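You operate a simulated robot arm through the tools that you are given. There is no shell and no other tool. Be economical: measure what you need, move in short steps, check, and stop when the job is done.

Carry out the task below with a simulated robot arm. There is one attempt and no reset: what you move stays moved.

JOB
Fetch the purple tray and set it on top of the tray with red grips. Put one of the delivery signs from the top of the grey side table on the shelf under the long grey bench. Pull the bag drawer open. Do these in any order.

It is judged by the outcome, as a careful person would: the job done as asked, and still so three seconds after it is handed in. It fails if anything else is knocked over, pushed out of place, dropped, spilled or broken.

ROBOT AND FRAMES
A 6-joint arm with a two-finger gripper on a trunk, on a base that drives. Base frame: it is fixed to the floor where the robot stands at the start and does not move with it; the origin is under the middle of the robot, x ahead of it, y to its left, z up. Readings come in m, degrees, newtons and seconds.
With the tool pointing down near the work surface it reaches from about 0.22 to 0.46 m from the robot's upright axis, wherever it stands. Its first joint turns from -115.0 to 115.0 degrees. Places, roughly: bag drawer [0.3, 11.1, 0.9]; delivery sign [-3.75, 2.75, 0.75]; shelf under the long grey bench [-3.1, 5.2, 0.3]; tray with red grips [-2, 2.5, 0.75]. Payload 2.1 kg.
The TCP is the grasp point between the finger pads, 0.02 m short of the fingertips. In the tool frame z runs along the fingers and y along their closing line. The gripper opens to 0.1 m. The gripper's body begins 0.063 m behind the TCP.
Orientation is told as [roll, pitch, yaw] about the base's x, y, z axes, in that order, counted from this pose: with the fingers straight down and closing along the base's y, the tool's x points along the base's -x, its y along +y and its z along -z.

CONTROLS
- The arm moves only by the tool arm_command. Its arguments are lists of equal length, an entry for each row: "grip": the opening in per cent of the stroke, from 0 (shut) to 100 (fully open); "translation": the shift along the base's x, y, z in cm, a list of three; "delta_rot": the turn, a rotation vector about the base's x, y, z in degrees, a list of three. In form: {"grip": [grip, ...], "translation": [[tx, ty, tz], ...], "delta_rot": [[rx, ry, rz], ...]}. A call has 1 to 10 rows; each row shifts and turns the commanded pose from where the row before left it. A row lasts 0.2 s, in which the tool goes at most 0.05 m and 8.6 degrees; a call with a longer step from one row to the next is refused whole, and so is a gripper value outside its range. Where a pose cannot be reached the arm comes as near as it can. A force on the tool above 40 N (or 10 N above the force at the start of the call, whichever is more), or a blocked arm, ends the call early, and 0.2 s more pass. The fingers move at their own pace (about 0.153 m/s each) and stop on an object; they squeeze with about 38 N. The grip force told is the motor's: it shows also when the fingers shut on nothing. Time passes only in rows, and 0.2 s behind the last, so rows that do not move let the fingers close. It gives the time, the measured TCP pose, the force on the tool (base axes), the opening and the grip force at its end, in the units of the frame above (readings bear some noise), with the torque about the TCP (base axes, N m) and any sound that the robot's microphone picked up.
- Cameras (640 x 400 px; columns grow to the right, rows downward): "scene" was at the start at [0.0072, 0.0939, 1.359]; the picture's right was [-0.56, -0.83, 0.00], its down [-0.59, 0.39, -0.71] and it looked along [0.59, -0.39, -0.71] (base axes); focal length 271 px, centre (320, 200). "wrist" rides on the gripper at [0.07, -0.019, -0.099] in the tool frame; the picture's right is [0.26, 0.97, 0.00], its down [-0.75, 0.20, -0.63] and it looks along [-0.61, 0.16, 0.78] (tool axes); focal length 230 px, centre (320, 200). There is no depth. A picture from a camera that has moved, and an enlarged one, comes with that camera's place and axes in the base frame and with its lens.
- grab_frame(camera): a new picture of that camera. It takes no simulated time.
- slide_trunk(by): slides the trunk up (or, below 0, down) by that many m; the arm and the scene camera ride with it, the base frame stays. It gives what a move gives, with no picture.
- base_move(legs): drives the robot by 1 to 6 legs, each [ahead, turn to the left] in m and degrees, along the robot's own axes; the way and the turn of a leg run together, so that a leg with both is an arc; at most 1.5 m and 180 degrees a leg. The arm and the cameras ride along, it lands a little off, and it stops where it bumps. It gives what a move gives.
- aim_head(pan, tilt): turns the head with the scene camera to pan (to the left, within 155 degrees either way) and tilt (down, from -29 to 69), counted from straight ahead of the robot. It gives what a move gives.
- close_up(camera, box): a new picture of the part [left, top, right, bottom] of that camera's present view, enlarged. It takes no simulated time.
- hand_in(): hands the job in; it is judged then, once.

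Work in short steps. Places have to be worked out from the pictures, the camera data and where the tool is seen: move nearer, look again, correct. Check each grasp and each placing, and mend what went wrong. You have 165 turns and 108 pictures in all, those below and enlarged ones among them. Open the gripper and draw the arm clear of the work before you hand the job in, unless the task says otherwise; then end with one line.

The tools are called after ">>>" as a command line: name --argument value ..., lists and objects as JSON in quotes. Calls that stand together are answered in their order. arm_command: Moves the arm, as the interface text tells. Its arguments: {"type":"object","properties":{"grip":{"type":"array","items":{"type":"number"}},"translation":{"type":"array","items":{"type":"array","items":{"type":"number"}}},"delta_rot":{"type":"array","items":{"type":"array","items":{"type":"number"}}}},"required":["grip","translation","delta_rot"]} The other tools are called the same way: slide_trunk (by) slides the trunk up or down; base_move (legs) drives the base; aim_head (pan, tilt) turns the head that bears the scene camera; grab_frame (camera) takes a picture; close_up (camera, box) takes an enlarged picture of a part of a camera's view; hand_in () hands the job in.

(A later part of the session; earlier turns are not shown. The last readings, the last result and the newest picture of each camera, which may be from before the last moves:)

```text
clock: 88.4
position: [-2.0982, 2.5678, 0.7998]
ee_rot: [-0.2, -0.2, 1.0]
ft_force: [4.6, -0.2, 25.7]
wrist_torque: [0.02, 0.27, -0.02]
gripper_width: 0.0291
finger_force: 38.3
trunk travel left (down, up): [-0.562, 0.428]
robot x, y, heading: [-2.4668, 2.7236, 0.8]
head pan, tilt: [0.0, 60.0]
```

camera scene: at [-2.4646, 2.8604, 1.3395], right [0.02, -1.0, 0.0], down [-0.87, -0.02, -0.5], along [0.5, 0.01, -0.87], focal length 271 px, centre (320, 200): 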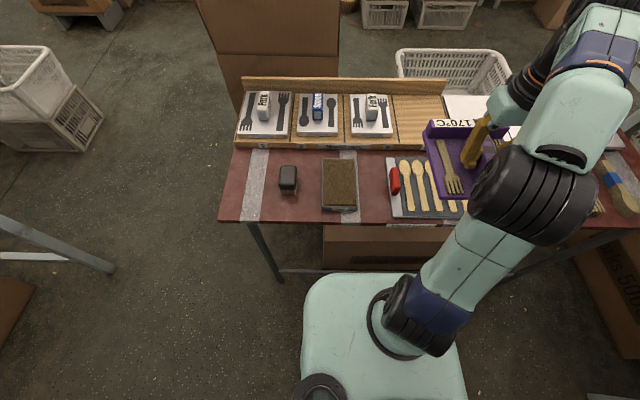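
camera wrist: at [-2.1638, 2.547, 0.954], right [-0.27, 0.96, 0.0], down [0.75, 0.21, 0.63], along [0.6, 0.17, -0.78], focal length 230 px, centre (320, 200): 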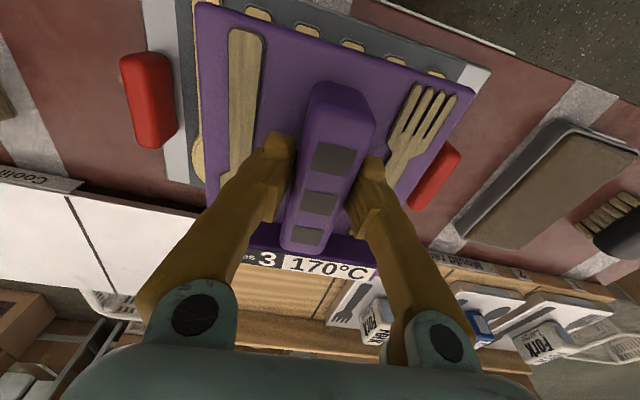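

Contact is made. I ease up 2 mm to unload, open slightly (staying clear of the forks) and rise straight up.

>>> arm_command --grip '[0, 45, 45, 45, 45, 45, 45]' --translation '[[0, 0, 0.2], [0, 0, 0], [0, 0, 0], [0, 0, 1], [0, 0, 2], [0, 0, 3], [0, 0, 4]]' --delta_rot '[[0, 0, 0], [0, 0, 0], [0, 0, 0], [0, 0, 0], [0, 0, 0], [0, 0, 0], [0, 0, 0]]'

>>> grab_frame --camera "wrist"

>>> close_up --camera "scene" --box '[360, 110, 500, 230]'

```text
clock: 90.0
position: [-2.0978, 2.5683, 0.9004]
ee_rot: [-0.1, 0.0, 1.0]
ft_force: [-0.3, -0.9, 0.4]
wrist_torque: [-0.01, 0.01, 0.07]
gripper_width: 0.0452
finger_force: 0.1
trunk travel left (down, up): [-0.562, 0.428]
robot x, y, heading: [-2.4633, 2.7235, 1.0]
head pan, tilt: [0.0, 60.0]
```

```text
71 pictures are left
camera wrist: at [-2.1674, 2.5484, 1.0004], right [-0.27, 0.96, 0.0], down [0.75, 0.21, 0.63], along [0.61, 0.17, -0.78], focal length 230 px, centre (320, 200)
```

wrist: 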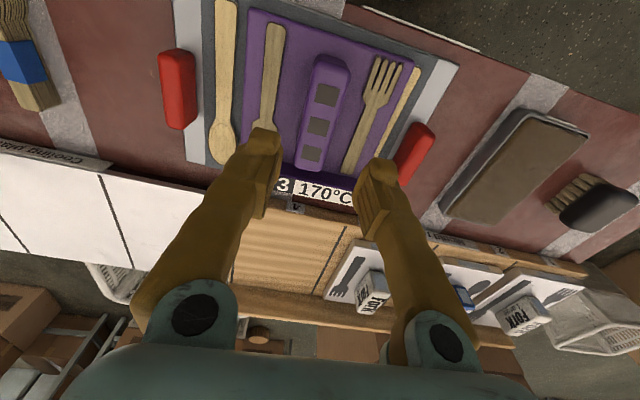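

```text
3.33 times, centred on (430, 170) of scene
camera zoom: at [-2.4652, 2.8607, 1.3394], right [0.02, -1.0, 0.0], down [-0.87, -0.02, -0.5], along [0.5, 0.01, -0.87], focal length 905 px, centre (-47, 300)
```

zoom: 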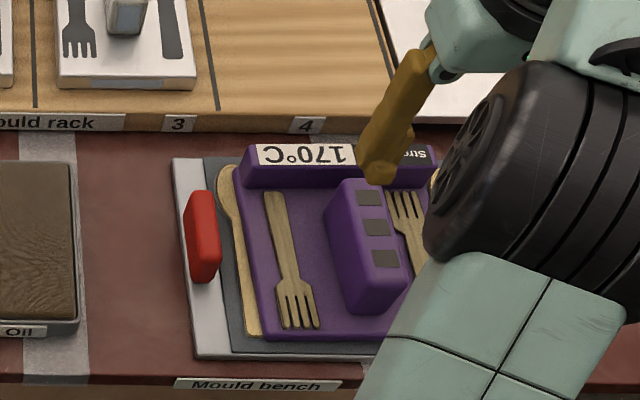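

The purple tray sits level inside the red-grip tray. Now I raise and retract the arm, back away and turn toward the side table with the signs.

>>> arm_command --grip '[45, 45, 45, 45, 45]' --translation '[[0, 0, 4], [0, 0, 4], [-3, 0, 0], [-4, 0, 0], [-2, 0, 0]]' --delta_rot '[[0, 0, 0], [0, 0, 0], [0, 0, 0], [0, 0, 0], [0, 0, 0]]'

>>> base_move --legs '[[-0.45, 0], [0, 179]]'

>>> aim_head --pan 0 --tilt 40

>>> grab_frame --camera "scene"

```text
clock: 91.2
position: [-2.2001, 2.5762, 0.9642]
ee_rot: [0.0, 0.0, 0.9]
ft_force: [-0.8, 0.1, 0.5]
wrist_torque: [0.0, 0.02, 0.01]
gripper_width: 0.0449
finger_force: 0.1
out of reach, approached as far as the arm can: row 2
trunk travel left (down, up): [-0.562, 0.428]
robot x, y, heading: [-2.4697, 2.7201, 1.0]
head pan, tilt: [0.0, 60.0]
```

```text
clock: 101.2
position: [-3.1834, 2.8557, 0.9649]
ee_rot: [0.0, 0.0, -179.0]
ft_force: [0.2, -0.4, 0.8]
wrist_torque: [0.0, 0.01, 0.03]
gripper_width: 0.0449
finger_force: 0.0
trunk travel left (down, up): [-0.562, 0.428]
robot x, y, heading: [-2.9105, 2.711, -178.8]
head pan, tilt: [0.0, 60.0]
```

```text
clock: 102.1
position: [-3.185, 2.8558, 0.9646]
ee_rot: [0.0, 0.0, -179.0]
ft_force: [-0.1, 0.4, -0.3]
wrist_torque: [0.01, -0.01, -0.03]
gripper_width: 0.0452
finger_force: 0.0
trunk travel left (down, up): [-0.562, 0.428]
robot x, y, heading: [-2.9134, 2.7059, -178.8]
head pan, tilt: [0.0, 40.0]
```

```text
69 pictures are left
camera scene: at [-2.9375, 2.5692, 1.3661], right [-0.02, 1.0, 0.0], down [0.64, 0.01, -0.77], along [-0.77, -0.01, -0.64], focal length 271 px, centre (320, 200)
```

scene: 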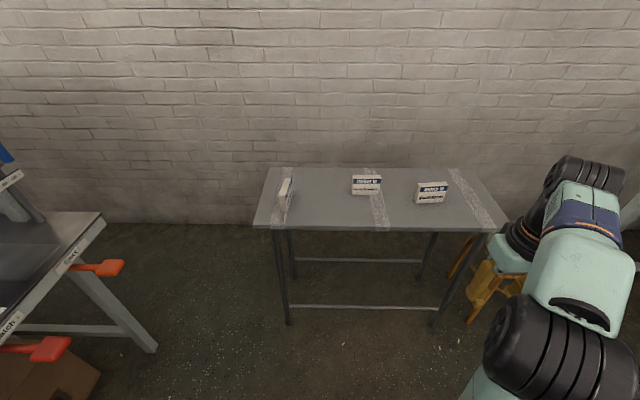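

>>> close_up --camera "scene" --box '[250, 150, 510, 240]'

```text
2.46 times, centred on (380, 195) of scene
camera zoom: at [-2.9375, 2.5692, 1.3661], right [-0.02, 1.0, 0.0], down [0.64, 0.01, -0.77], along [-0.77, -0.01, -0.64], focal length 668 px, centre (172, 212)
```

zoom: 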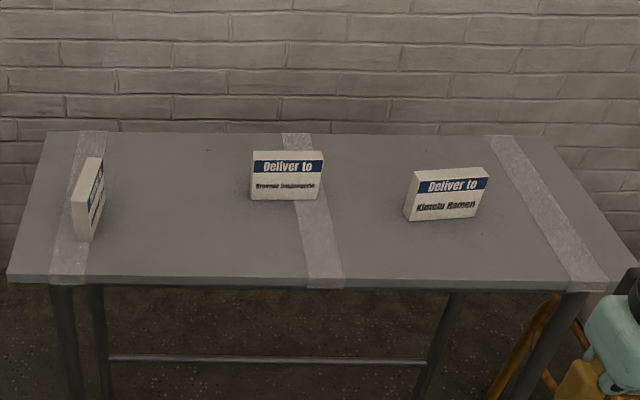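

The left sign stands edge-on to me, so a horizontal gripper closing along y could take it and later put it upright on the low shelf. First I look toward the long grey bench (to my right, +y).

>>> aim_head --pan -95 --tilt 20

>>> grab_frame --camera "scene"

```text
clock: 103.8
position: [-3.1841, 2.855, 0.9645]
ee_rot: [0.0, 0.1, -179.0]
ft_force: [-1.1, 1.3, 0.2]
wrist_torque: [0.01, 0.01, 0.03]
gripper_width: 0.045
finger_force: 0.0
trunk travel left (down, up): [-0.562, 0.428]
robot x, y, heading: [-2.9142, 2.7061, -178.9]
head pan, tilt: [-95.0, 20.0]
```

```text
67 pictures are left
camera scene: at [-2.846, 2.6635, 1.3976], right [1.0, -0.07, 0.0], down [-0.02, -0.34, -0.94], along [0.07, 0.94, -0.34], focal length 271 px, centre (320, 200)
```

scene: 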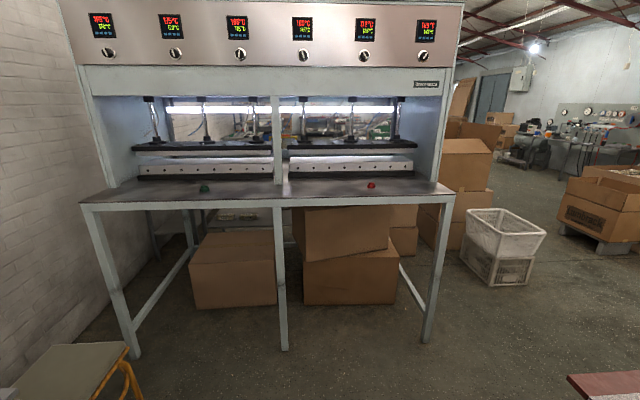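

>>> close_up --camera "scene" --box '[130, 190, 450, 330]'

>>> close_up --camera "scene" --box '[160, 90, 480, 200]'

```text
2.00 times, centred on (290, 260) of scene
camera zoom: at [-2.846, 2.6635, 1.3976], right [1.0, -0.07, 0.0], down [-0.02, -0.34, -0.94], along [0.07, 0.94, -0.34], focal length 543 px, centre (380, 80)
```

zoom: 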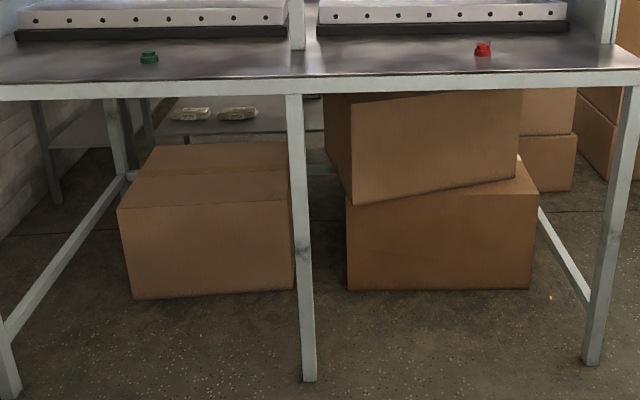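

```text
2.00 times, centred on (320, 145) of scene
camera zoom: at [-2.846, 2.6635, 1.3976], right [1.0, -0.07, 0.0], down [-0.02, -0.34, -0.94], along [0.07, 0.94, -0.34], focal length 543 px, centre (320, 310)
```

zoom: 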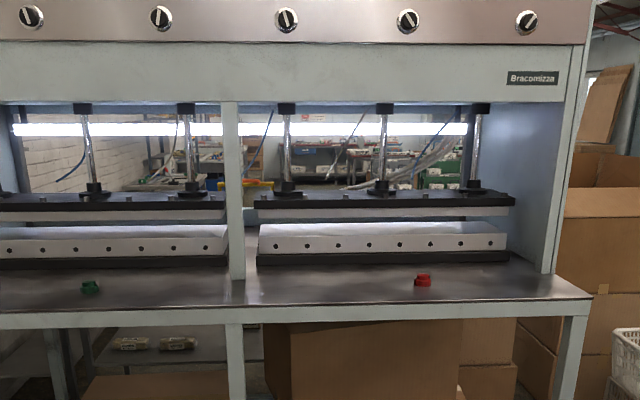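

A lower shelf holding packages is visible beyond the hood bench at about y 5.0+, reached later from the north. I now go to stand before the left sign, at about (-3.2, 2.38), heading about 165°.

>>> base_move --legs '[[0, 47.5], [0.42, 0], [0, -63]]'

>>> aim_head --pan 0 --tilt 55

>>> grab_frame --camera "scene"

>>> grab_frame --camera "wrist"

```text
clock: 111.1
position: [-3.4141, 2.6283, 0.9646]
ee_rot: [0.0, 0.1, 164.2]
ft_force: [0.0, 0.4, -0.4]
wrist_torque: [0.03, 0.03, 0.0]
gripper_width: 0.0452
finger_force: 0.0
trunk travel left (down, up): [-0.562, 0.428]
robot x, y, heading: [-3.1964, 2.4096, 163.8]
head pan, tilt: [-95.0, 20.0]
```

```text
clock: 112.8
position: [-3.4143, 2.6282, 0.9648]
ee_rot: [0.0, 0.0, 164.2]
ft_force: [0.4, 0.0, 0.0]
wrist_torque: [0.03, 0.0, 0.01]
gripper_width: 0.0449
finger_force: 0.1
trunk travel left (down, up): [-0.562, 0.428]
robot x, y, heading: [-3.1983, 2.4115, 164.1]
head pan, tilt: [0.0, 55.0]
```

```text
64 pictures are left
camera scene: at [-3.2479, 2.2796, 1.3455], right [0.27, 0.96, 0.0], down [0.79, -0.22, -0.57], along [-0.55, 0.16, -0.82], focal length 271 px, centre (320, 200)
```

scene: 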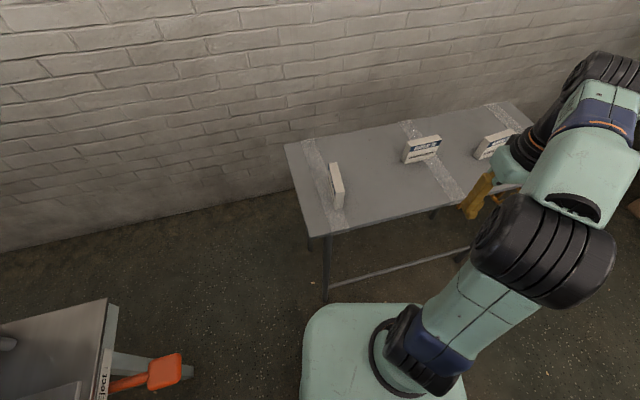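

```text
63 pictures are left
camera wrist: at [-3.3417, 2.6269, 1.064], right [-0.02, -1.0, 0.0], down [-0.78, 0.01, 0.63], along [-0.63, 0.01, -0.78], focal length 230 px, centre (320, 200)
```

wrist: 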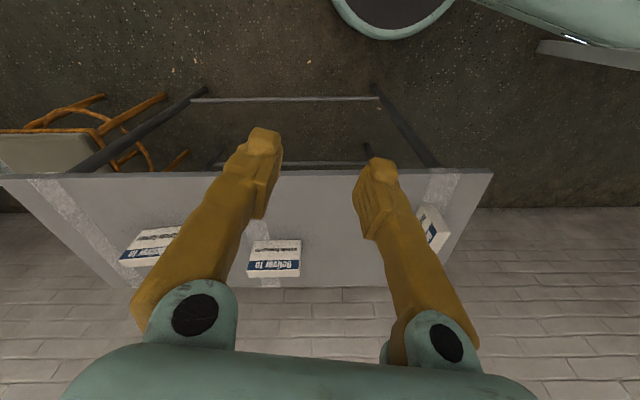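

>>> close_up --camera "scene" --box '[290, 130, 450, 230]'

>>> close_up --camera "wrist" --box '[390, 170, 500, 270]'

```text
4.00 times, centred on (370, 180) of scene
camera zoom: at [-3.2479, 2.2796, 1.3455], right [0.27, 0.96, 0.0], down [0.79, -0.22, -0.57], along [-0.55, 0.16, -0.82], focal length 1086 px, centre (120, 280)
```

zoom: 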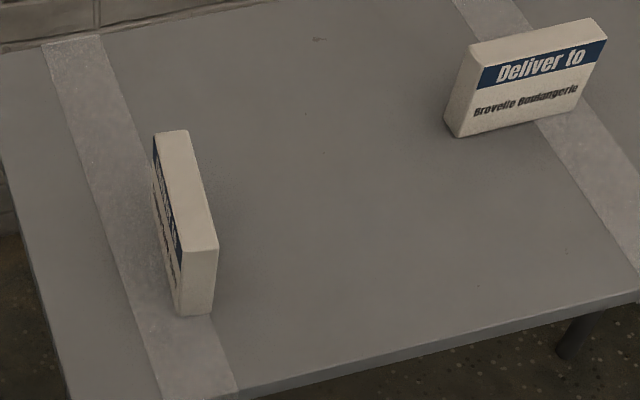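

```text
4.00 times, centred on (445, 220) of wrist
camera zoom: at [-3.3417, 2.6269, 1.064], right [-0.02, -1.0, 0.0], down [-0.78, 0.01, 0.63], along [-0.63, 0.01, -0.78], focal length 920 px, centre (-180, 120)
```

zoom: 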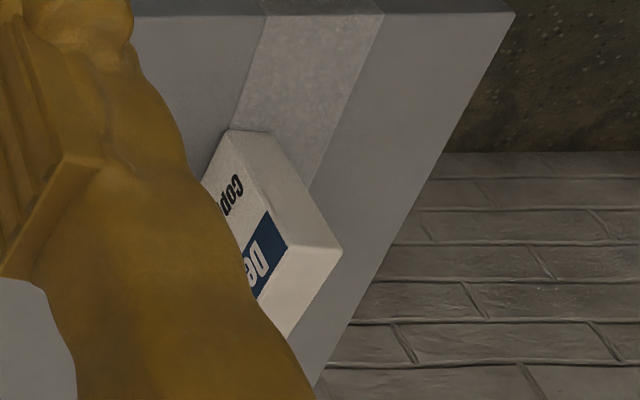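

The sign stands from (-3.609, 2.434) to (-3.70, 2.443), 0.075 m tall and about 0.022 m thick. I plan a 45°-tilted grasp aligned with its 174.6° axis, and move to a pre-grasp pose while yawing and pitching.

>>> arm_command --grip '[60, 60, 60, 60, 60, 60, 60, 60]' --translation '[[-2.19, -2.44, -0.5], [-2.19, -2.44, -0.5], [-2.19, -2.44, -0.5], [-2.19, -2.44, -0.5], [-2.19, -2.44, -1], [-2.19, -2.44, -1], [-2.19, -2.44, -1], [-2.19, -2.44, -1]]' --delta_rot '[[0, 0, 5.2], [0, 0, 5.2], [0.7, 7.47, 0], [0.7, 7.47, 0], [0.7, 7.47, 0], [0.7, 7.47, 0], [0.7, 7.47, 0], [0.7, 7.47, 0]]'

>>> grab_frame --camera "wrist"

>>> grab_frame --camera "scene"

```text
clock: 114.7
position: [-3.5891, 2.43, 0.9039]
ee_rot: [0.2, -44.9, 174.7]
ft_force: [-0.9, -1.0, 0.6]
wrist_torque: [-0.01, -0.02, 0.0]
gripper_width: 0.06
finger_force: 0.0
trunk travel left (down, up): [-0.562, 0.428]
robot x, y, heading: [-3.1987, 2.4122, 164.1]
head pan, tilt: [0.0, 55.0]
```

```text
60 pictures are left
camera wrist: at [-3.4679, 2.4371, 0.9246], right [0.09, -0.98, -0.18], down [-0.1, -0.19, 0.98], along [-0.99, -0.07, -0.12], focal length 230 px, centre (320, 200)
```

wrist: 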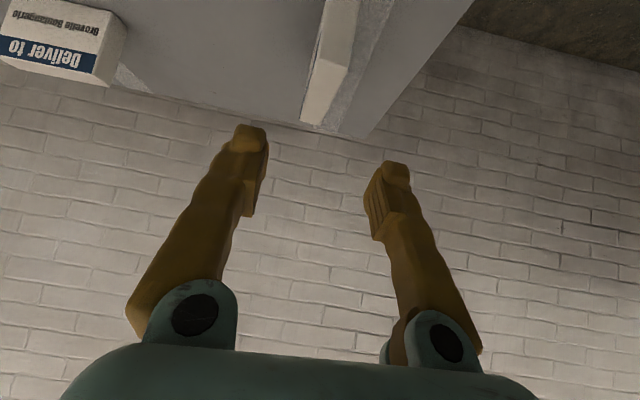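

```text
59 pictures are left
camera scene: at [-3.2487, 2.2788, 1.3454], right [0.27, 0.96, 0.0], down [0.79, -0.22, -0.57], along [-0.55, 0.16, -0.82], focal length 271 px, centre (320, 200)
```

scene: 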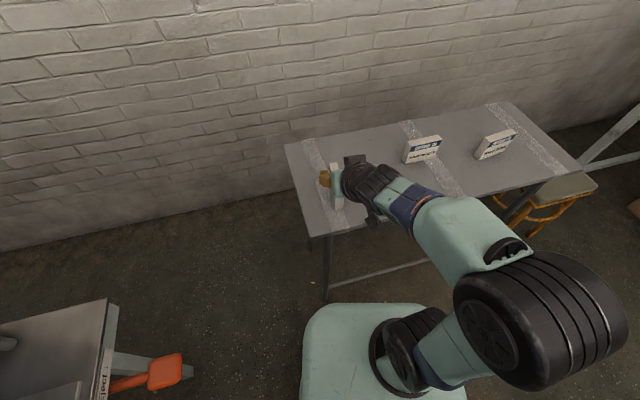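

The wrist view confirms the sign centre at (-3.643, 2.439). I descend, then advance along the tool axis around the sign.

>>> arm_command --grip '[60, 60, 60, 60]' --translation '[[0, 0.2, -2.6], [0, 0.1, -2.5], [-1.5, 0.15, -1.6], [-1.2, 0.1, -1.2]]' --delta_rot '[[0, 0, 0], [0, 0, 0], [0, 0, 0], [0, 0, 0]]'

>>> grab_frame --camera "wrist"

>>> close_up --camera "scene" --box '[280, 130, 440, 230]'

```text
clock: 115.7
position: [-3.6027, 2.4469, 0.8485]
ee_rot: [-0.7, -45.1, 174.5]
ft_force: [-0.3, -0.4, -0.9]
wrist_torque: [0.01, 0.02, -0.01]
gripper_width: 0.0602
finger_force: 0.0
out of reach, approached as far as the arm can: row 2, 3, 4
trunk travel left (down, up): [-0.562, 0.428]
robot x, y, heading: [-3.1968, 2.4117, 164.0]
head pan, tilt: [0.0, 55.0]
```

```text
58 pictures are left
camera wrist: at [-3.4825, 2.4513, 0.8687], right [0.08, -0.98, -0.19], down [-0.1, -0.2, 0.97], along [-0.99, -0.06, -0.12], focal length 230 px, centre (320, 200)
```

wrist: 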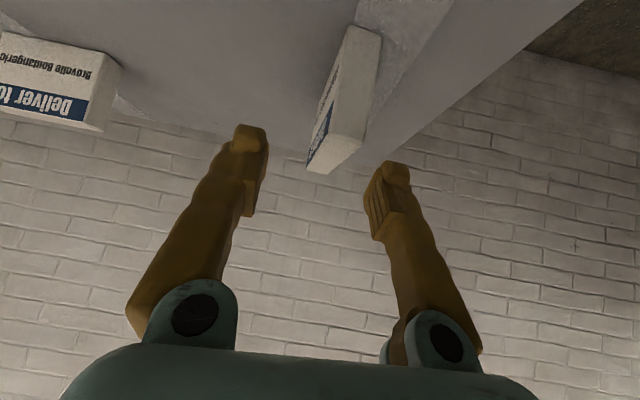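

```text
4.00 times, centred on (360, 180) of scene
camera zoom: at [-3.2483, 2.2795, 1.3455], right [0.27, 0.96, 0.0], down [0.79, -0.22, -0.57], along [-0.55, 0.16, -0.82], focal length 1086 px, centre (160, 280)
```

zoom: 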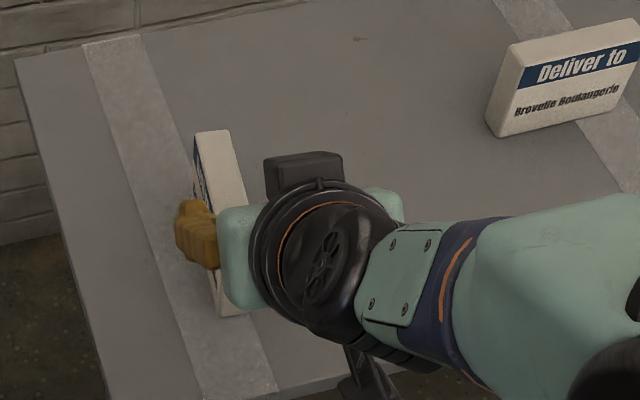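

The arm is at its lower reach limit; fingers straddle but lag. I raise it, then lower the trunk so the arm works higher relative to its shoulder.

>>> arm_command --grip '[60, 60, 60]' --translation '[[1.3, 0, 2], [0, -0.3, 4], [0, 0, 4]]' --delta_rot '[[0, 0, 0], [0, 0, 0], [0, 0, 0]]'

>>> slide_trunk --by -0.07

```text
clock: 116.5
position: [-3.5915, 2.4543, 0.9468]
ee_rot: [-8.0, -45.4, -178.1]
ft_force: [1.5, -7.4, -2.1]
wrist_torque: [0.35, 0.25, -0.58]
gripper_width: 0.06
finger_force: 0.1
out of reach, approached as far as the arm can: row 1, 2
trunk travel left (down, up): [-0.562, 0.428]
robot x, y, heading: [-3.1972, 2.4099, 164.4]
head pan, tilt: [0.0, 55.0]
```

```text
clock: 117.5
position: [-3.5915, 2.4431, 0.8742]
ee_rot: [0.1, -45.1, 174.5]
ft_force: [-0.3, -0.4, 0.2]
wrist_torque: [-0.01, 0.01, -0.02]
gripper_width: 0.0602
finger_force: 0.2
trunk travel left (down, up): [-0.492, 0.498]
robot x, y, heading: [-3.1964, 2.4113, 164.2]
head pan, tilt: [0.0, 55.0]
```

A transient force appeared there, so I check the sign's state.

>>> grab_frame --camera "wrist"

>>> close_up --camera "scene" --box '[280, 110, 440, 210]'

```text
56 pictures are left
camera wrist: at [-3.4711, 2.4501, 0.8945], right [0.09, -0.98, -0.18], down [-0.1, -0.19, 0.98], along [-0.99, -0.07, -0.12], focal length 230 px, centre (320, 200)
```

wrist: 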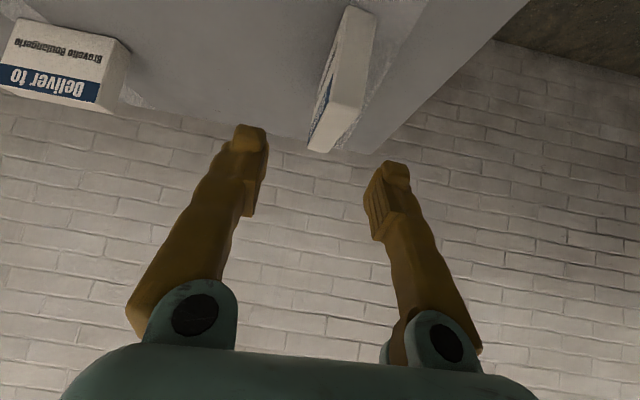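

```text
4.00 times, centred on (360, 160) of scene
camera zoom: at [-3.2478, 2.2795, 1.2754], right [0.27, 0.96, 0.0], down [0.79, -0.22, -0.57], along [-0.55, 0.16, -0.82], focal length 1086 px, centre (160, 360)
```

zoom: 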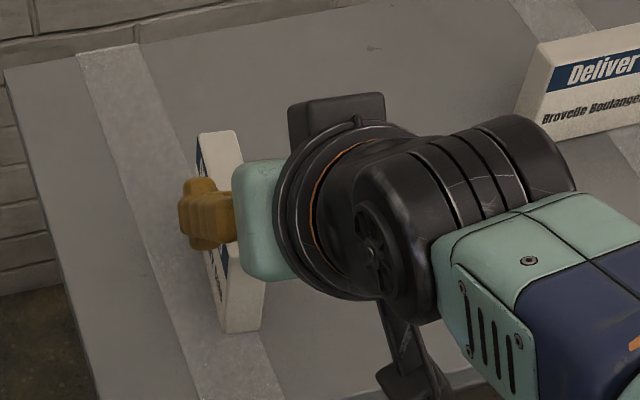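

The sign is still upright and in place. I go down and then along the tool axis to the grasp pose in small steps.

>>> arm_command --grip '[60, 60, 60, 60]' --translation '[[0, -0.1, -2.2], [-1.7, -0.1, -1.9], [-1.7, 0, -1.9], [-1.6, 0, -1.9]]' --delta_rot '[[0, 0, 0], [0, 0, 0], [0, 0, 0], [0, 0, 0]]'

>>> grab_frame --camera "wrist"

```text
clock: 118.5
position: [-3.642, 2.4406, 0.7938]
ee_rot: [0.1, -44.9, 174.5]
ft_force: [0.1, -0.3, 0.1]
wrist_torque: [-0.01, -0.03, -0.01]
gripper_width: 0.0598
finger_force: 0.1
trunk travel left (down, up): [-0.492, 0.498]
robot x, y, heading: [-3.197, 2.4097, 164.2]
head pan, tilt: [0.0, 55.0]
```

```text
54 pictures are left
camera wrist: at [-3.522, 2.4475, 0.8145], right [0.09, -0.98, -0.18], down [-0.11, -0.19, 0.98], along [-0.99, -0.07, -0.12], focal length 230 px, centre (320, 200)
```

wrist: 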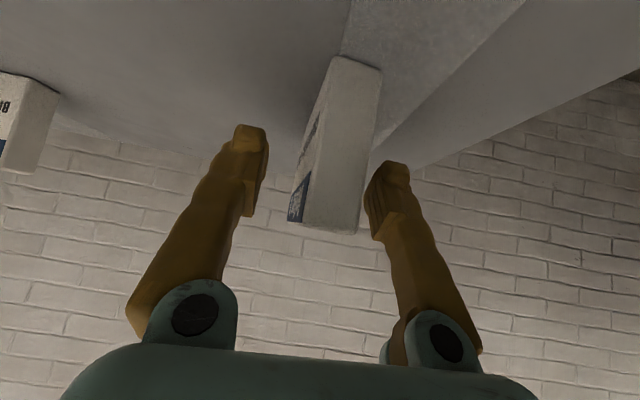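

The sign is between the fingers. I nudge 2 mm toward it and close.

>>> arm_command --grip '[45, 35, 0, 0, 0]' --translation '[[0, -0.2, 0], [0, 0, 0], [0, 0, 0], [0, 0, 0], [0, 0, 0]]' --delta_rot '[[0, 0, 0], [0, 0, 0], [0, 0, 0], [0, 0, 0], [0, 0, 0]]'

>>> arm_command --grip '[0, 0, 0, 0, 0]' --translation '[[0, 0, 1], [0, 0, 2], [0, 0, 3], [0, 0, 3], [0, 0, 3]]' --delta_rot '[[0, 0, 0], [0, 0, 0], [0, 0, 0], [0, 0, 0], [0, 0, 0]]'

>>> grab_frame --camera "wrist"

>>> grab_frame --camera "scene"

```text
clock: 119.7
position: [-3.6427, 2.4397, 0.7936]
ee_rot: [0.1, -45.0, 174.5]
ft_force: [0.1, 0.3, -0.2]
wrist_torque: [0.01, -0.03, -0.01]
gripper_width: 0.0226
finger_force: 38.4
trunk travel left (down, up): [-0.492, 0.498]
robot x, y, heading: [-3.1971, 2.4112, 164.5]
head pan, tilt: [0.0, 55.0]
```

```text
clock: 120.9
position: [-3.6404, 2.4416, 0.9112]
ee_rot: [0.0, -45.0, 174.5]
ft_force: [-0.7, 0.4, -0.6]
wrist_torque: [0.02, -0.03, 0.0]
gripper_width: 0.0223
finger_force: 38.4
out of reach, approached as far as the arm can: row 1
trunk travel left (down, up): [-0.492, 0.498]
robot x, y, heading: [-3.1958, 2.4099, 164.3]
head pan, tilt: [0.0, 55.0]
```

```text
53 pictures are left
camera wrist: at [-3.5201, 2.4488, 0.9329], right [0.09, -0.98, -0.18], down [-0.1, -0.19, 0.98], along [-0.99, -0.07, -0.12], focal length 230 px, centre (320, 200)
```

wrist: 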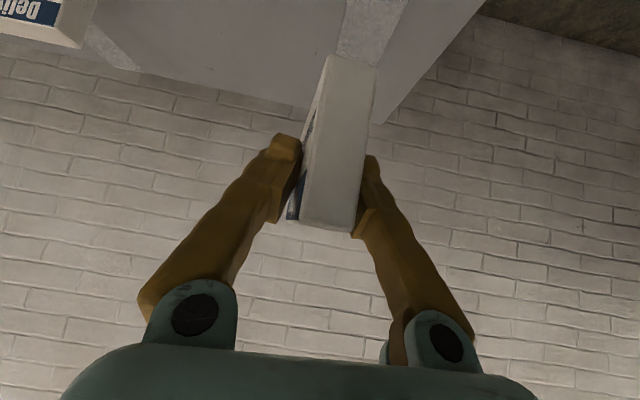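

```text
52 pictures are left
camera scene: at [-3.2479, 2.2794, 1.2754], right [0.27, 0.96, 0.0], down [0.79, -0.22, -0.57], along [-0.55, 0.16, -0.82], focal length 271 px, centre (320, 200)
```

scene: 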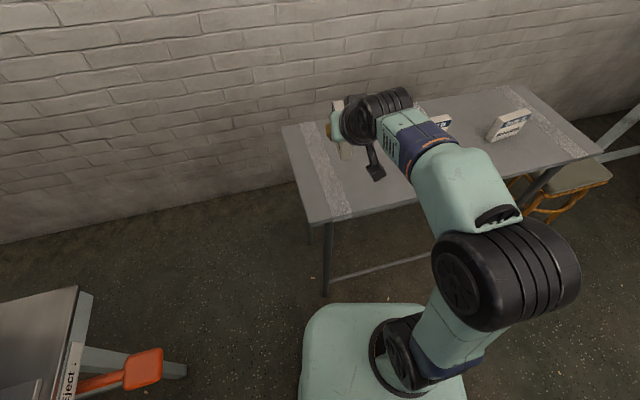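

The sign is firmly held (22 mm) and clear. I retract toward the robot, then turn right and drive out of the cell by the same gap.

>>> arm_command --grip '[0, 0, 0, 0]' --translation '[[3, -0.5, 1], [3, -0.5, 1], [3, -0.5, 0], [2, 0, 0]]' --delta_rot '[[0, 0, 0], [0, 0, 0], [0, 0, 0], [0, 0, 0]]'

>>> base_move --legs '[[0, -108], [1.1, 0], [0, -48]]'

>>> aim_head --pan 0 --tilt 35

>>> grab_frame --camera "scene"

```text
clock: 121.9
position: [-3.5741, 2.4267, 0.9324]
ee_rot: [0.0, -44.9, 174.5]
ft_force: [0.1, 0.6, -0.5]
wrist_torque: [0.0, -0.02, 0.04]
gripper_width: 0.0226
finger_force: 38.0
out of reach, approached as far as the arm can: row 3, 4
trunk travel left (down, up): [-0.492, 0.498]
robot x, y, heading: [-3.199, 2.4098, 164.2]
head pan, tilt: [0.0, 55.0]
```

```text
clock: 134.1
position: [-2.2521, 3.4508, 0.9328]
ee_rot: [0.1, -45.0, 19.0]
ft_force: [0.3, -0.2, -0.1]
wrist_torque: [0.04, -0.01, 0.01]
gripper_width: 0.0227
finger_force: 38.0
trunk travel left (down, up): [-0.492, 0.498]
robot x, y, heading: [-2.5989, 3.3123, 8.6]
head pan, tilt: [0.0, 55.0]
```

```text
clock: 135.0
position: [-2.2517, 3.4517, 0.9333]
ee_rot: [0.1, -45.0, 18.8]
ft_force: [-0.4, -0.1, -0.2]
wrist_torque: [0.02, 0.01, -0.02]
gripper_width: 0.0228
finger_force: 37.6
trunk travel left (down, up): [-0.492, 0.498]
robot x, y, heading: [-2.6036, 3.3078, 8.5]
head pan, tilt: [0.0, 35.0]
```

```text
51 pictures are left
camera scene: at [-2.5945, 3.4513, 1.3036], right [0.15, -0.99, 0.0], down [-0.57, -0.09, -0.82], along [0.81, 0.12, -0.57], focal length 271 px, centre (320, 200)
```

scene: 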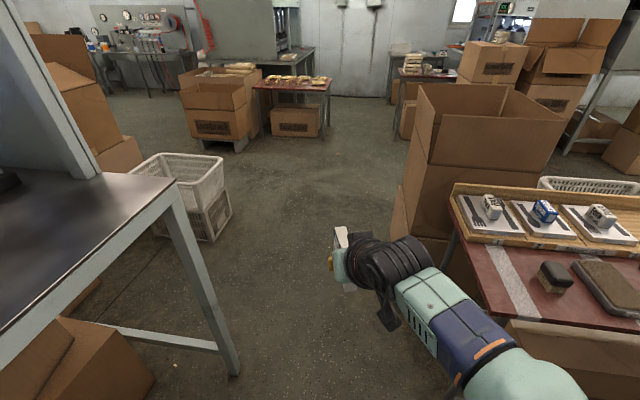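

Path ahead is clear; I drive out to the aisle and turn to face +y.

>>> base_move --legs '[[0, 2], [1.4, 0], [0.65, 0], [0, 80]]'

>>> aim_head --pan 30 --tilt 20

>>> grab_frame --camera "scene"

```text
clock: 149.1
position: [-0.6474, 4.0423, 0.9315]
ee_rot: [0.1, -44.9, 100.7]
ft_force: [-0.4, -0.3, -0.9]
wrist_torque: [0.02, -0.05, -0.01]
gripper_width: 0.0226
finger_force: 37.5
trunk travel left (down, up): [-0.492, 0.498]
robot x, y, heading: [-0.5551, 3.6743, 90.4]
head pan, tilt: [0.0, 35.0]
```

```text
clock: 150.1
position: [-0.6473, 4.044, 0.9329]
ee_rot: [0.1, -44.8, 100.7]
ft_force: [-0.1, 0.3, -1.0]
wrist_torque: [0.01, 0.0, 0.01]
gripper_width: 0.0224
finger_force: 37.9
trunk travel left (down, up): [-0.492, 0.498]
robot x, y, heading: [-0.5629, 3.679, 90.3]
head pan, tilt: [30.0, 20.0]
```

```text
50 pictures are left
camera scene: at [-0.7434, 3.6958, 1.3275], right [0.86, 0.5, 0.0], down [0.17, -0.3, -0.94], along [-0.47, 0.81, -0.34], focal length 271 px, centre (320, 200)
```

scene: 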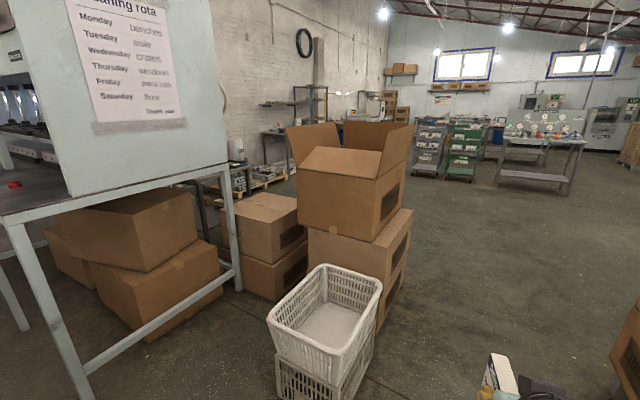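

I continue up the aisle past the boxes to y≈6.2 and look west.

>>> base_move --legs '[[1.3, 0], [1.3, 0]]'

>>> aim_head --pan 95 --tilt 25

>>> grab_frame --camera "scene"

```text
clock: 162.9
position: [-0.6494, 6.674, 0.9321]
ee_rot: [0.1, -44.9, 99.9]
ft_force: [0.3, 0.3, -1.4]
wrist_torque: [-0.03, 0.0, 0.01]
gripper_width: 0.0226
finger_force: 38.2
trunk travel left (down, up): [-0.492, 0.498]
robot x, y, heading: [-0.561, 6.3085, 89.6]
head pan, tilt: [30.0, 20.0]
```

```text
clock: 164.2
position: [-0.6491, 6.6743, 0.9332]
ee_rot: [0.1, -44.9, 99.9]
ft_force: [0.3, -0.4, -0.9]
wrist_torque: [-0.02, -0.01, 0.02]
gripper_width: 0.0226
finger_force: 37.6
trunk travel left (down, up): [-0.492, 0.498]
robot x, y, heading: [-0.5631, 6.3069, 89.6]
head pan, tilt: [95.0, 25.0]
```

```text
49 pictures are left
camera scene: at [-0.7961, 6.24, 1.3194], right [-0.08, 1.0, 0.0], down [0.42, 0.03, -0.91], along [-0.9, -0.07, -0.42], focal length 271 px, centre (320, 200)
```

scene: 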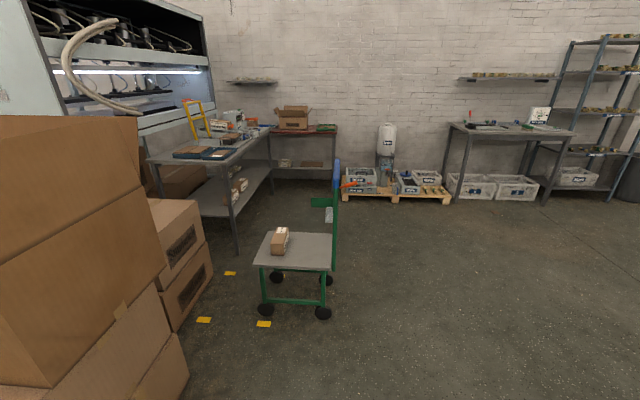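

>>> close_up --camera "scene" --box '[140, 90, 380, 260]'

```text
2.35 times, centred on (260, 175) of scene
camera zoom: at [-0.7961, 6.24, 1.3194], right [-0.08, 1.0, 0.0], down [0.42, 0.03, -0.91], along [-0.9, -0.07, -0.42], focal length 639 px, centre (461, 259)
```

zoom: 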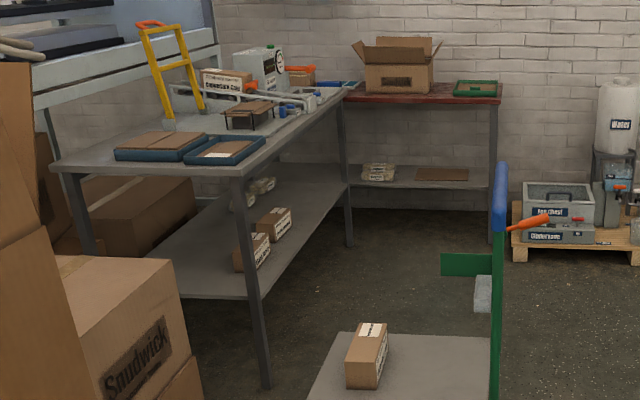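

The long grey bench runs along x from -2.55 to -3.75 with its front at y≈5.42; packages lie on its shelf, and a trolley stands at about (-2.1, 6.0). I pass north of the trolley and then turn to face the bench (-y).

>>> base_move --legs '[[0, 76], [1.3, 0], [1.2, 0], [0, 104.5]]'

>>> aim_head --pan 0 --tilt 35

>>> grab_frame --camera "scene"

```text
clock: 184.0
position: [-2.8943, 6.5983, 0.9316]
ee_rot: [0.1, -44.8, -80.4]
ft_force: [1.3, 0.8, -1.0]
wrist_torque: [0.01, 0.0, 0.01]
gripper_width: 0.0226
finger_force: 38.0
trunk travel left (down, up): [-0.492, 0.498]
robot x, y, heading: [-2.9781, 6.9691, -91.0]
head pan, tilt: [95.0, 25.0]
```

```text
clock: 185.8
position: [-2.895, 6.5981, 0.9326]
ee_rot: [0.1, -44.9, -80.4]
ft_force: [-0.2, 0.0, -0.4]
wrist_torque: [0.03, -0.01, 0.0]
gripper_width: 0.0226
finger_force: 38.3
trunk travel left (down, up): [-0.492, 0.498]
robot x, y, heading: [-2.9794, 6.9645, -90.7]
head pan, tilt: [0.0, 35.0]
```

```text
47 pictures are left
camera scene: at [-2.84, 6.9357, 1.3037], right [-1.0, 0.01, 0.0], down [0.01, 0.57, -0.82], along [-0.01, -0.82, -0.57], focal length 271 px, centre (320, 200)
```

scene: 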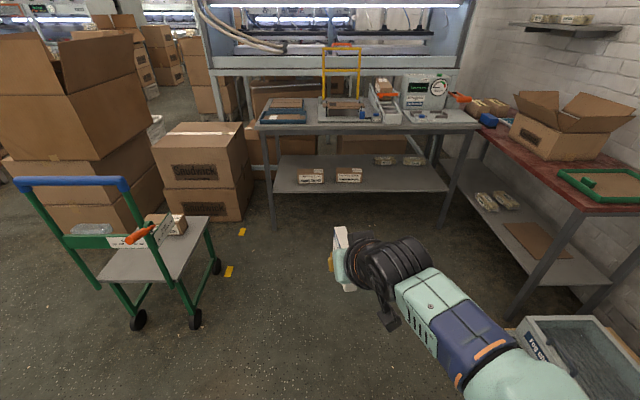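

>>> close_up --camera "scene" --box '[250, 100, 490, 240]'

```text
2.67 times, centred on (370, 170) of scene
camera zoom: at [-2.84, 6.9357, 1.3037], right [-1.0, 0.01, 0.0], down [0.01, 0.57, -0.82], along [-0.01, -0.82, -0.57], focal length 724 px, centre (187, 280)
```

zoom: 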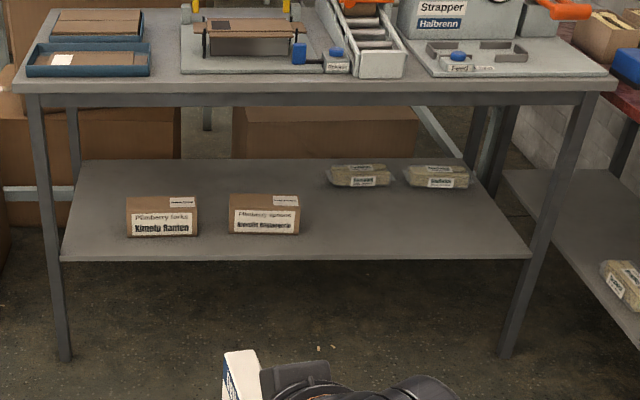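

Shelf: z≈0.32, front edge y≈5.42, free spot near (-3.27, 5.30). The bench underside is at about 0.71. I move to about (-3.36, 6.3) facing the bench, then lower the trunk.

>>> base_move --legs '[[0, -29], [0.75, 0], [0, 30]]'

>>> slide_trunk --by -0.44

>>> grab_frame --camera "scene"

```text
clock: 192.6
position: [-3.2409, 5.9587, 0.9319]
ee_rot: [0.1, -44.9, -78.6]
ft_force: [0.1, -0.1, -1.6]
wrist_torque: [0.03, 0.02, 0.0]
gripper_width: 0.0225
finger_force: 37.9
trunk travel left (down, up): [-0.492, 0.498]
robot x, y, heading: [-3.335, 6.327, -88.8]
head pan, tilt: [0.0, 35.0]
```

```text
refused: -0.44 is not a number from -0.4 to 0.4
```

```text
45 pictures are left
camera scene: at [-3.1959, 6.2976, 1.3037], right [-1.0, -0.02, 0.0], down [-0.01, 0.57, -0.82], along [0.01, -0.82, -0.57], focal length 271 px, centre (320, 200)
```

scene: 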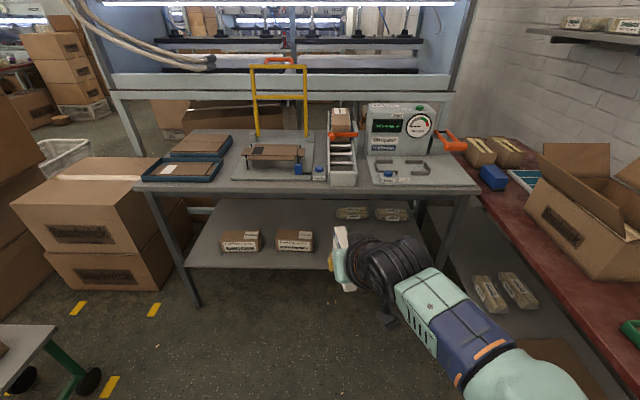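

>>> slide_trunk --by -0.4

>>> grab_frame --camera "scene"

```text
clock: 196.5
position: [-3.2405, 5.9597, 0.5314]
ee_rot: [0.1, -44.9, -78.6]
ft_force: [-0.1, 0.0, -1.1]
wrist_torque: [0.03, 0.0, -0.02]
gripper_width: 0.0226
finger_force: 38.1
trunk travel left (down, up): [-0.092, 0.898]
robot x, y, heading: [-3.3347, 6.3233, -89.0]
head pan, tilt: [0.0, 35.0]
```

```text
44 pictures are left
camera scene: at [-3.1961, 6.2976, 0.9037], right [-1.0, -0.02, 0.0], down [-0.01, 0.57, -0.82], along [0.01, -0.82, -0.57], focal length 271 px, centre (320, 200)
```

scene: 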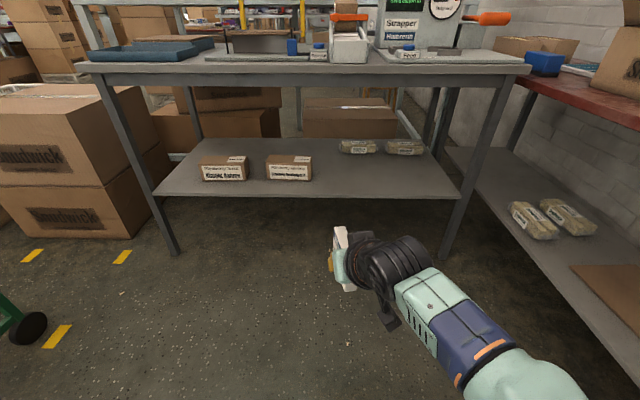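

Shelf top is z≈0.32. I drive 0.5 m closer with the sign between shelf and bench-top height.

>>> base_move --legs '[[0.5, -1]]'

>>> aim_head --pan 0 --tilt 50

>>> grab_frame --camera "scene"

>>> grab_frame --camera "wrist"

```text
clock: 199.4
position: [-3.2476, 5.4517, 0.5321]
ee_rot: [0.0, -44.9, -80.2]
ft_force: [-0.7, 0.2, -1.7]
wrist_torque: [-0.01, 0.02, 0.0]
gripper_width: 0.0227
finger_force: 38.0
trunk travel left (down, up): [-0.092, 0.898]
robot x, y, heading: [-3.3347, 5.8197, -90.5]
head pan, tilt: [0.0, 35.0]
```

```text
clock: 200.2
position: [-3.2469, 5.4507, 0.5317]
ee_rot: [0.0, -44.9, -80.0]
ft_force: [-0.5, 0.0, -1.2]
wrist_torque: [0.03, -0.01, 0.0]
gripper_width: 0.023
finger_force: 37.6
trunk travel left (down, up): [-0.092, 0.898]
robot x, y, heading: [-3.3343, 5.8178, -90.5]
head pan, tilt: [0.0, 50.0]
```

```text
43 pictures are left
camera scene: at [-3.1937, 5.8001, 0.882], right [-1.0, 0.01, 0.0], down [0.01, 0.77, -0.64], along [0.0, -0.64, -0.77], focal length 271 px, centre (320, 200)
```

scene: 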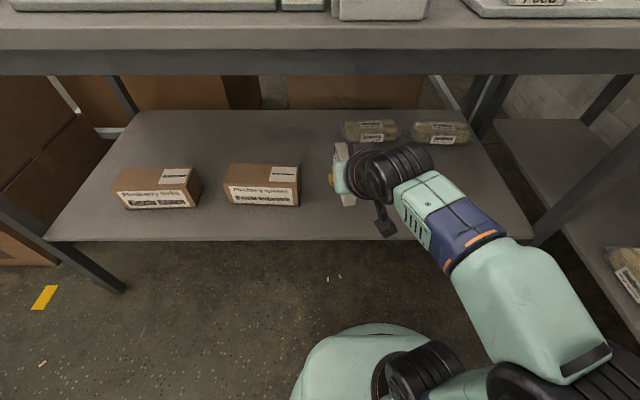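

```text
42 pictures are left
camera wrist: at [-3.2861, 5.5654, 0.5533], right [0.92, 0.35, -0.18], down [0.21, -0.05, 0.98], along [0.33, -0.94, -0.12], focal length 230 px, centre (320, 200)
```

wrist: 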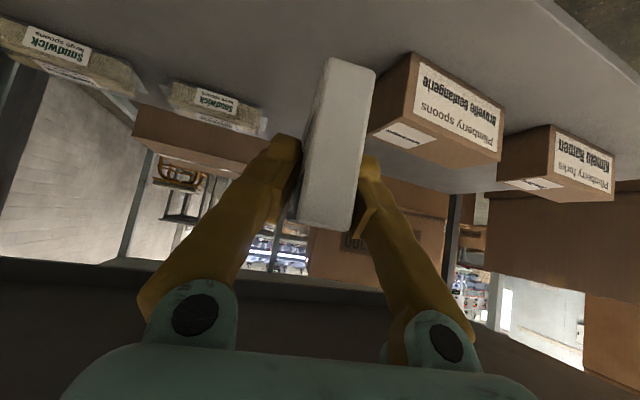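

The free spot is clear; package edge is at x≈-3.145. I go down to just above shelf height, then advance to y≈5.32.

>>> arm_command --grip '[0, 0, 0, 0, 0, 0, 0, 0]' --translation '[[-0.5, 0, -3], [-0.5, 0, -3], [-0.5, 0, -3], [-0.5, -1, -2], [0, -3, 0], [0, -3, 0], [0, -3, 0], [0, -3, 0]]' --delta_rot '[[0, 0, 0], [0, 0, 0], [0, 0, 0], [0, 0, 0], [0, 0, 0], [0, 0, 0], [0, 0, 0], [0, 0, 0]]'

>>> grab_frame --camera "scene"

>>> grab_frame --camera "wrist"

```text
clock: 202.0
position: [-3.2655, 5.3192, 0.4208]
ee_rot: [0.2, -44.9, -80.1]
ft_force: [1.0, -1.0, -0.3]
wrist_torque: [0.02, 0.01, 0.04]
gripper_width: 0.0226
finger_force: 37.9
trunk travel left (down, up): [-0.092, 0.898]
robot x, y, heading: [-3.3318, 5.8187, -90.3]
head pan, tilt: [0.0, 50.0]
```

```text
41 pictures are left
camera scene: at [-3.1937, 5.8001, 0.882], right [-1.0, 0.01, 0.0], down [0.01, 0.77, -0.64], along [0.0, -0.64, -0.77], focal length 271 px, centre (320, 200)
```

scene: 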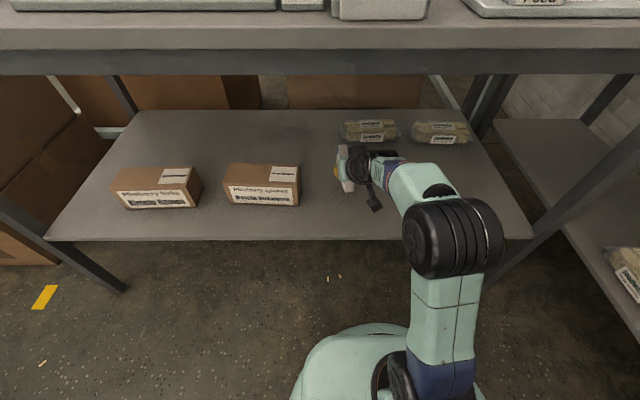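

```text
40 pictures are left
camera wrist: at [-3.3046, 5.433, 0.4418], right [0.92, 0.35, -0.18], down [0.21, -0.05, 0.98], along [0.33, -0.94, -0.12], focal length 230 px, centre (320, 200)
```

wrist: 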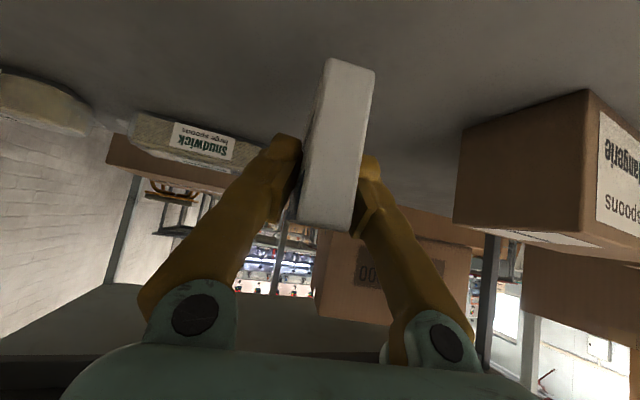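

Well placed over the free spot. I lower in small steps to contact (expected TCP z ≈0.365).

>>> arm_command --grip '[0, 0, 0, 0]' --translation '[[0, 0, -2], [0, 0, -1.5], [0, 0, -0.7], [0, 0, 0]]' --delta_rot '[[0, 0, 0], [0, 0, 0], [0, 0, 0], [0, 0, 0]]'

>>> close_up --camera "scene" --box '[290, 110, 450, 230]'

```text
clock: 203.0
position: [-3.2662, 5.3207, 0.3841]
ee_rot: [0.0, -45.7, -80.0]
ft_force: [2.2, -7.9, 29.5]
wrist_torque: [-0.4, -0.14, 0.0]
gripper_width: 0.0227
finger_force: 37.6
trunk travel left (down, up): [-0.092, 0.898]
robot x, y, heading: [-3.333, 5.818, -90.4]
head pan, tilt: [0.0, 50.0]
```

```text
3.33 times, centred on (370, 170) of scene
camera zoom: at [-3.1941, 5.8035, 0.8823], right [-1.0, 0.01, 0.0], down [0.01, 0.76, -0.65], along [0.0, -0.65, -0.76], focal length 905 px, centre (153, 300)
```

zoom: 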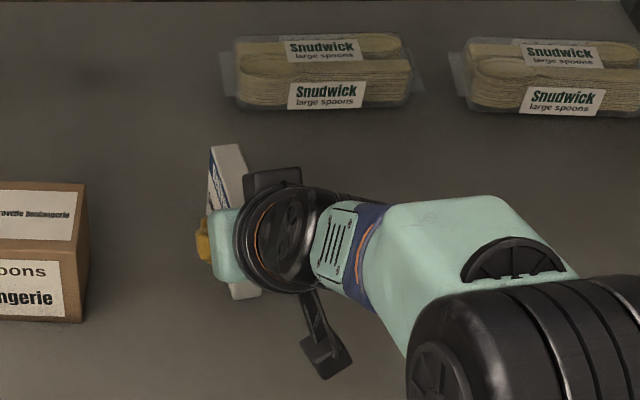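

Contact: shelf is at about 0.34 and the torque is small, so the load is on the sign. I ease up until the force is light, keeping pitch aligned, then check.

>>> arm_command --grip '[0, 0]' --translation '[[0, 0, 0.3], [0, 0, 0]]' --delta_rot '[[0, 0, 0], [0, 0, 0]]'

```text
clock: 203.6
position: [-3.2666, 5.322, 0.3827]
ee_rot: [0.0, -45.2, -80.0]
ft_force: [3.4, -6.3, 16.4]
wrist_torque: [-0.99, -0.27, 0.1]
gripper_width: 0.0225
finger_force: 37.8
trunk travel left (down, up): [-0.092, 0.898]
robot x, y, heading: [-3.3287, 5.8204, -90.4]
head pan, tilt: [0.0, 50.0]
```

>>> arm_command --grip '[0, 0]' --translation '[[0, 0, 0.15], [0, 0, 0]]' --delta_rot '[[0, 0, 0], [0, 0, 0]]'

>>> close_up --camera "wrist" --box '[220, 20, 460, 250]'

```text
clock: 204.2
position: [-3.2678, 5.323, 0.3843]
ee_rot: [0.0, -44.8, -80.0]
ft_force: [1.6, -1.1, 8.7]
wrist_torque: [-0.66, -0.08, 0.07]
gripper_width: 0.0226
finger_force: 38.4
trunk travel left (down, up): [-0.092, 0.898]
robot x, y, heading: [-3.3341, 5.8189, -90.4]
head pan, tilt: [0.0, 50.0]
```

```text
1.74 times, centred on (340, 135) of wrist
camera zoom: at [-3.3064, 5.4362, 0.4055], right [0.92, 0.35, -0.18], down [0.21, -0.05, 0.98], along [0.33, -0.94, -0.12], focal length 400 px, centre (285, 313)
```

zoom: 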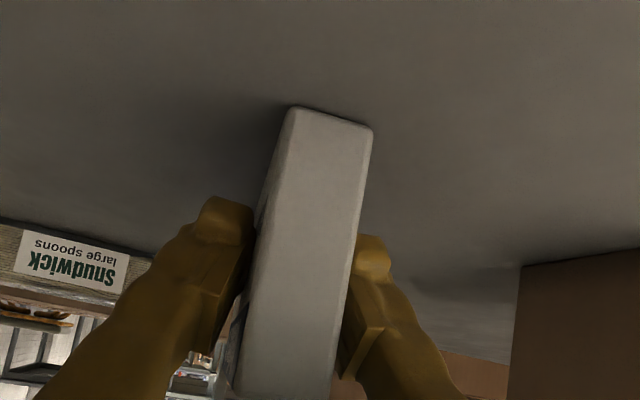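

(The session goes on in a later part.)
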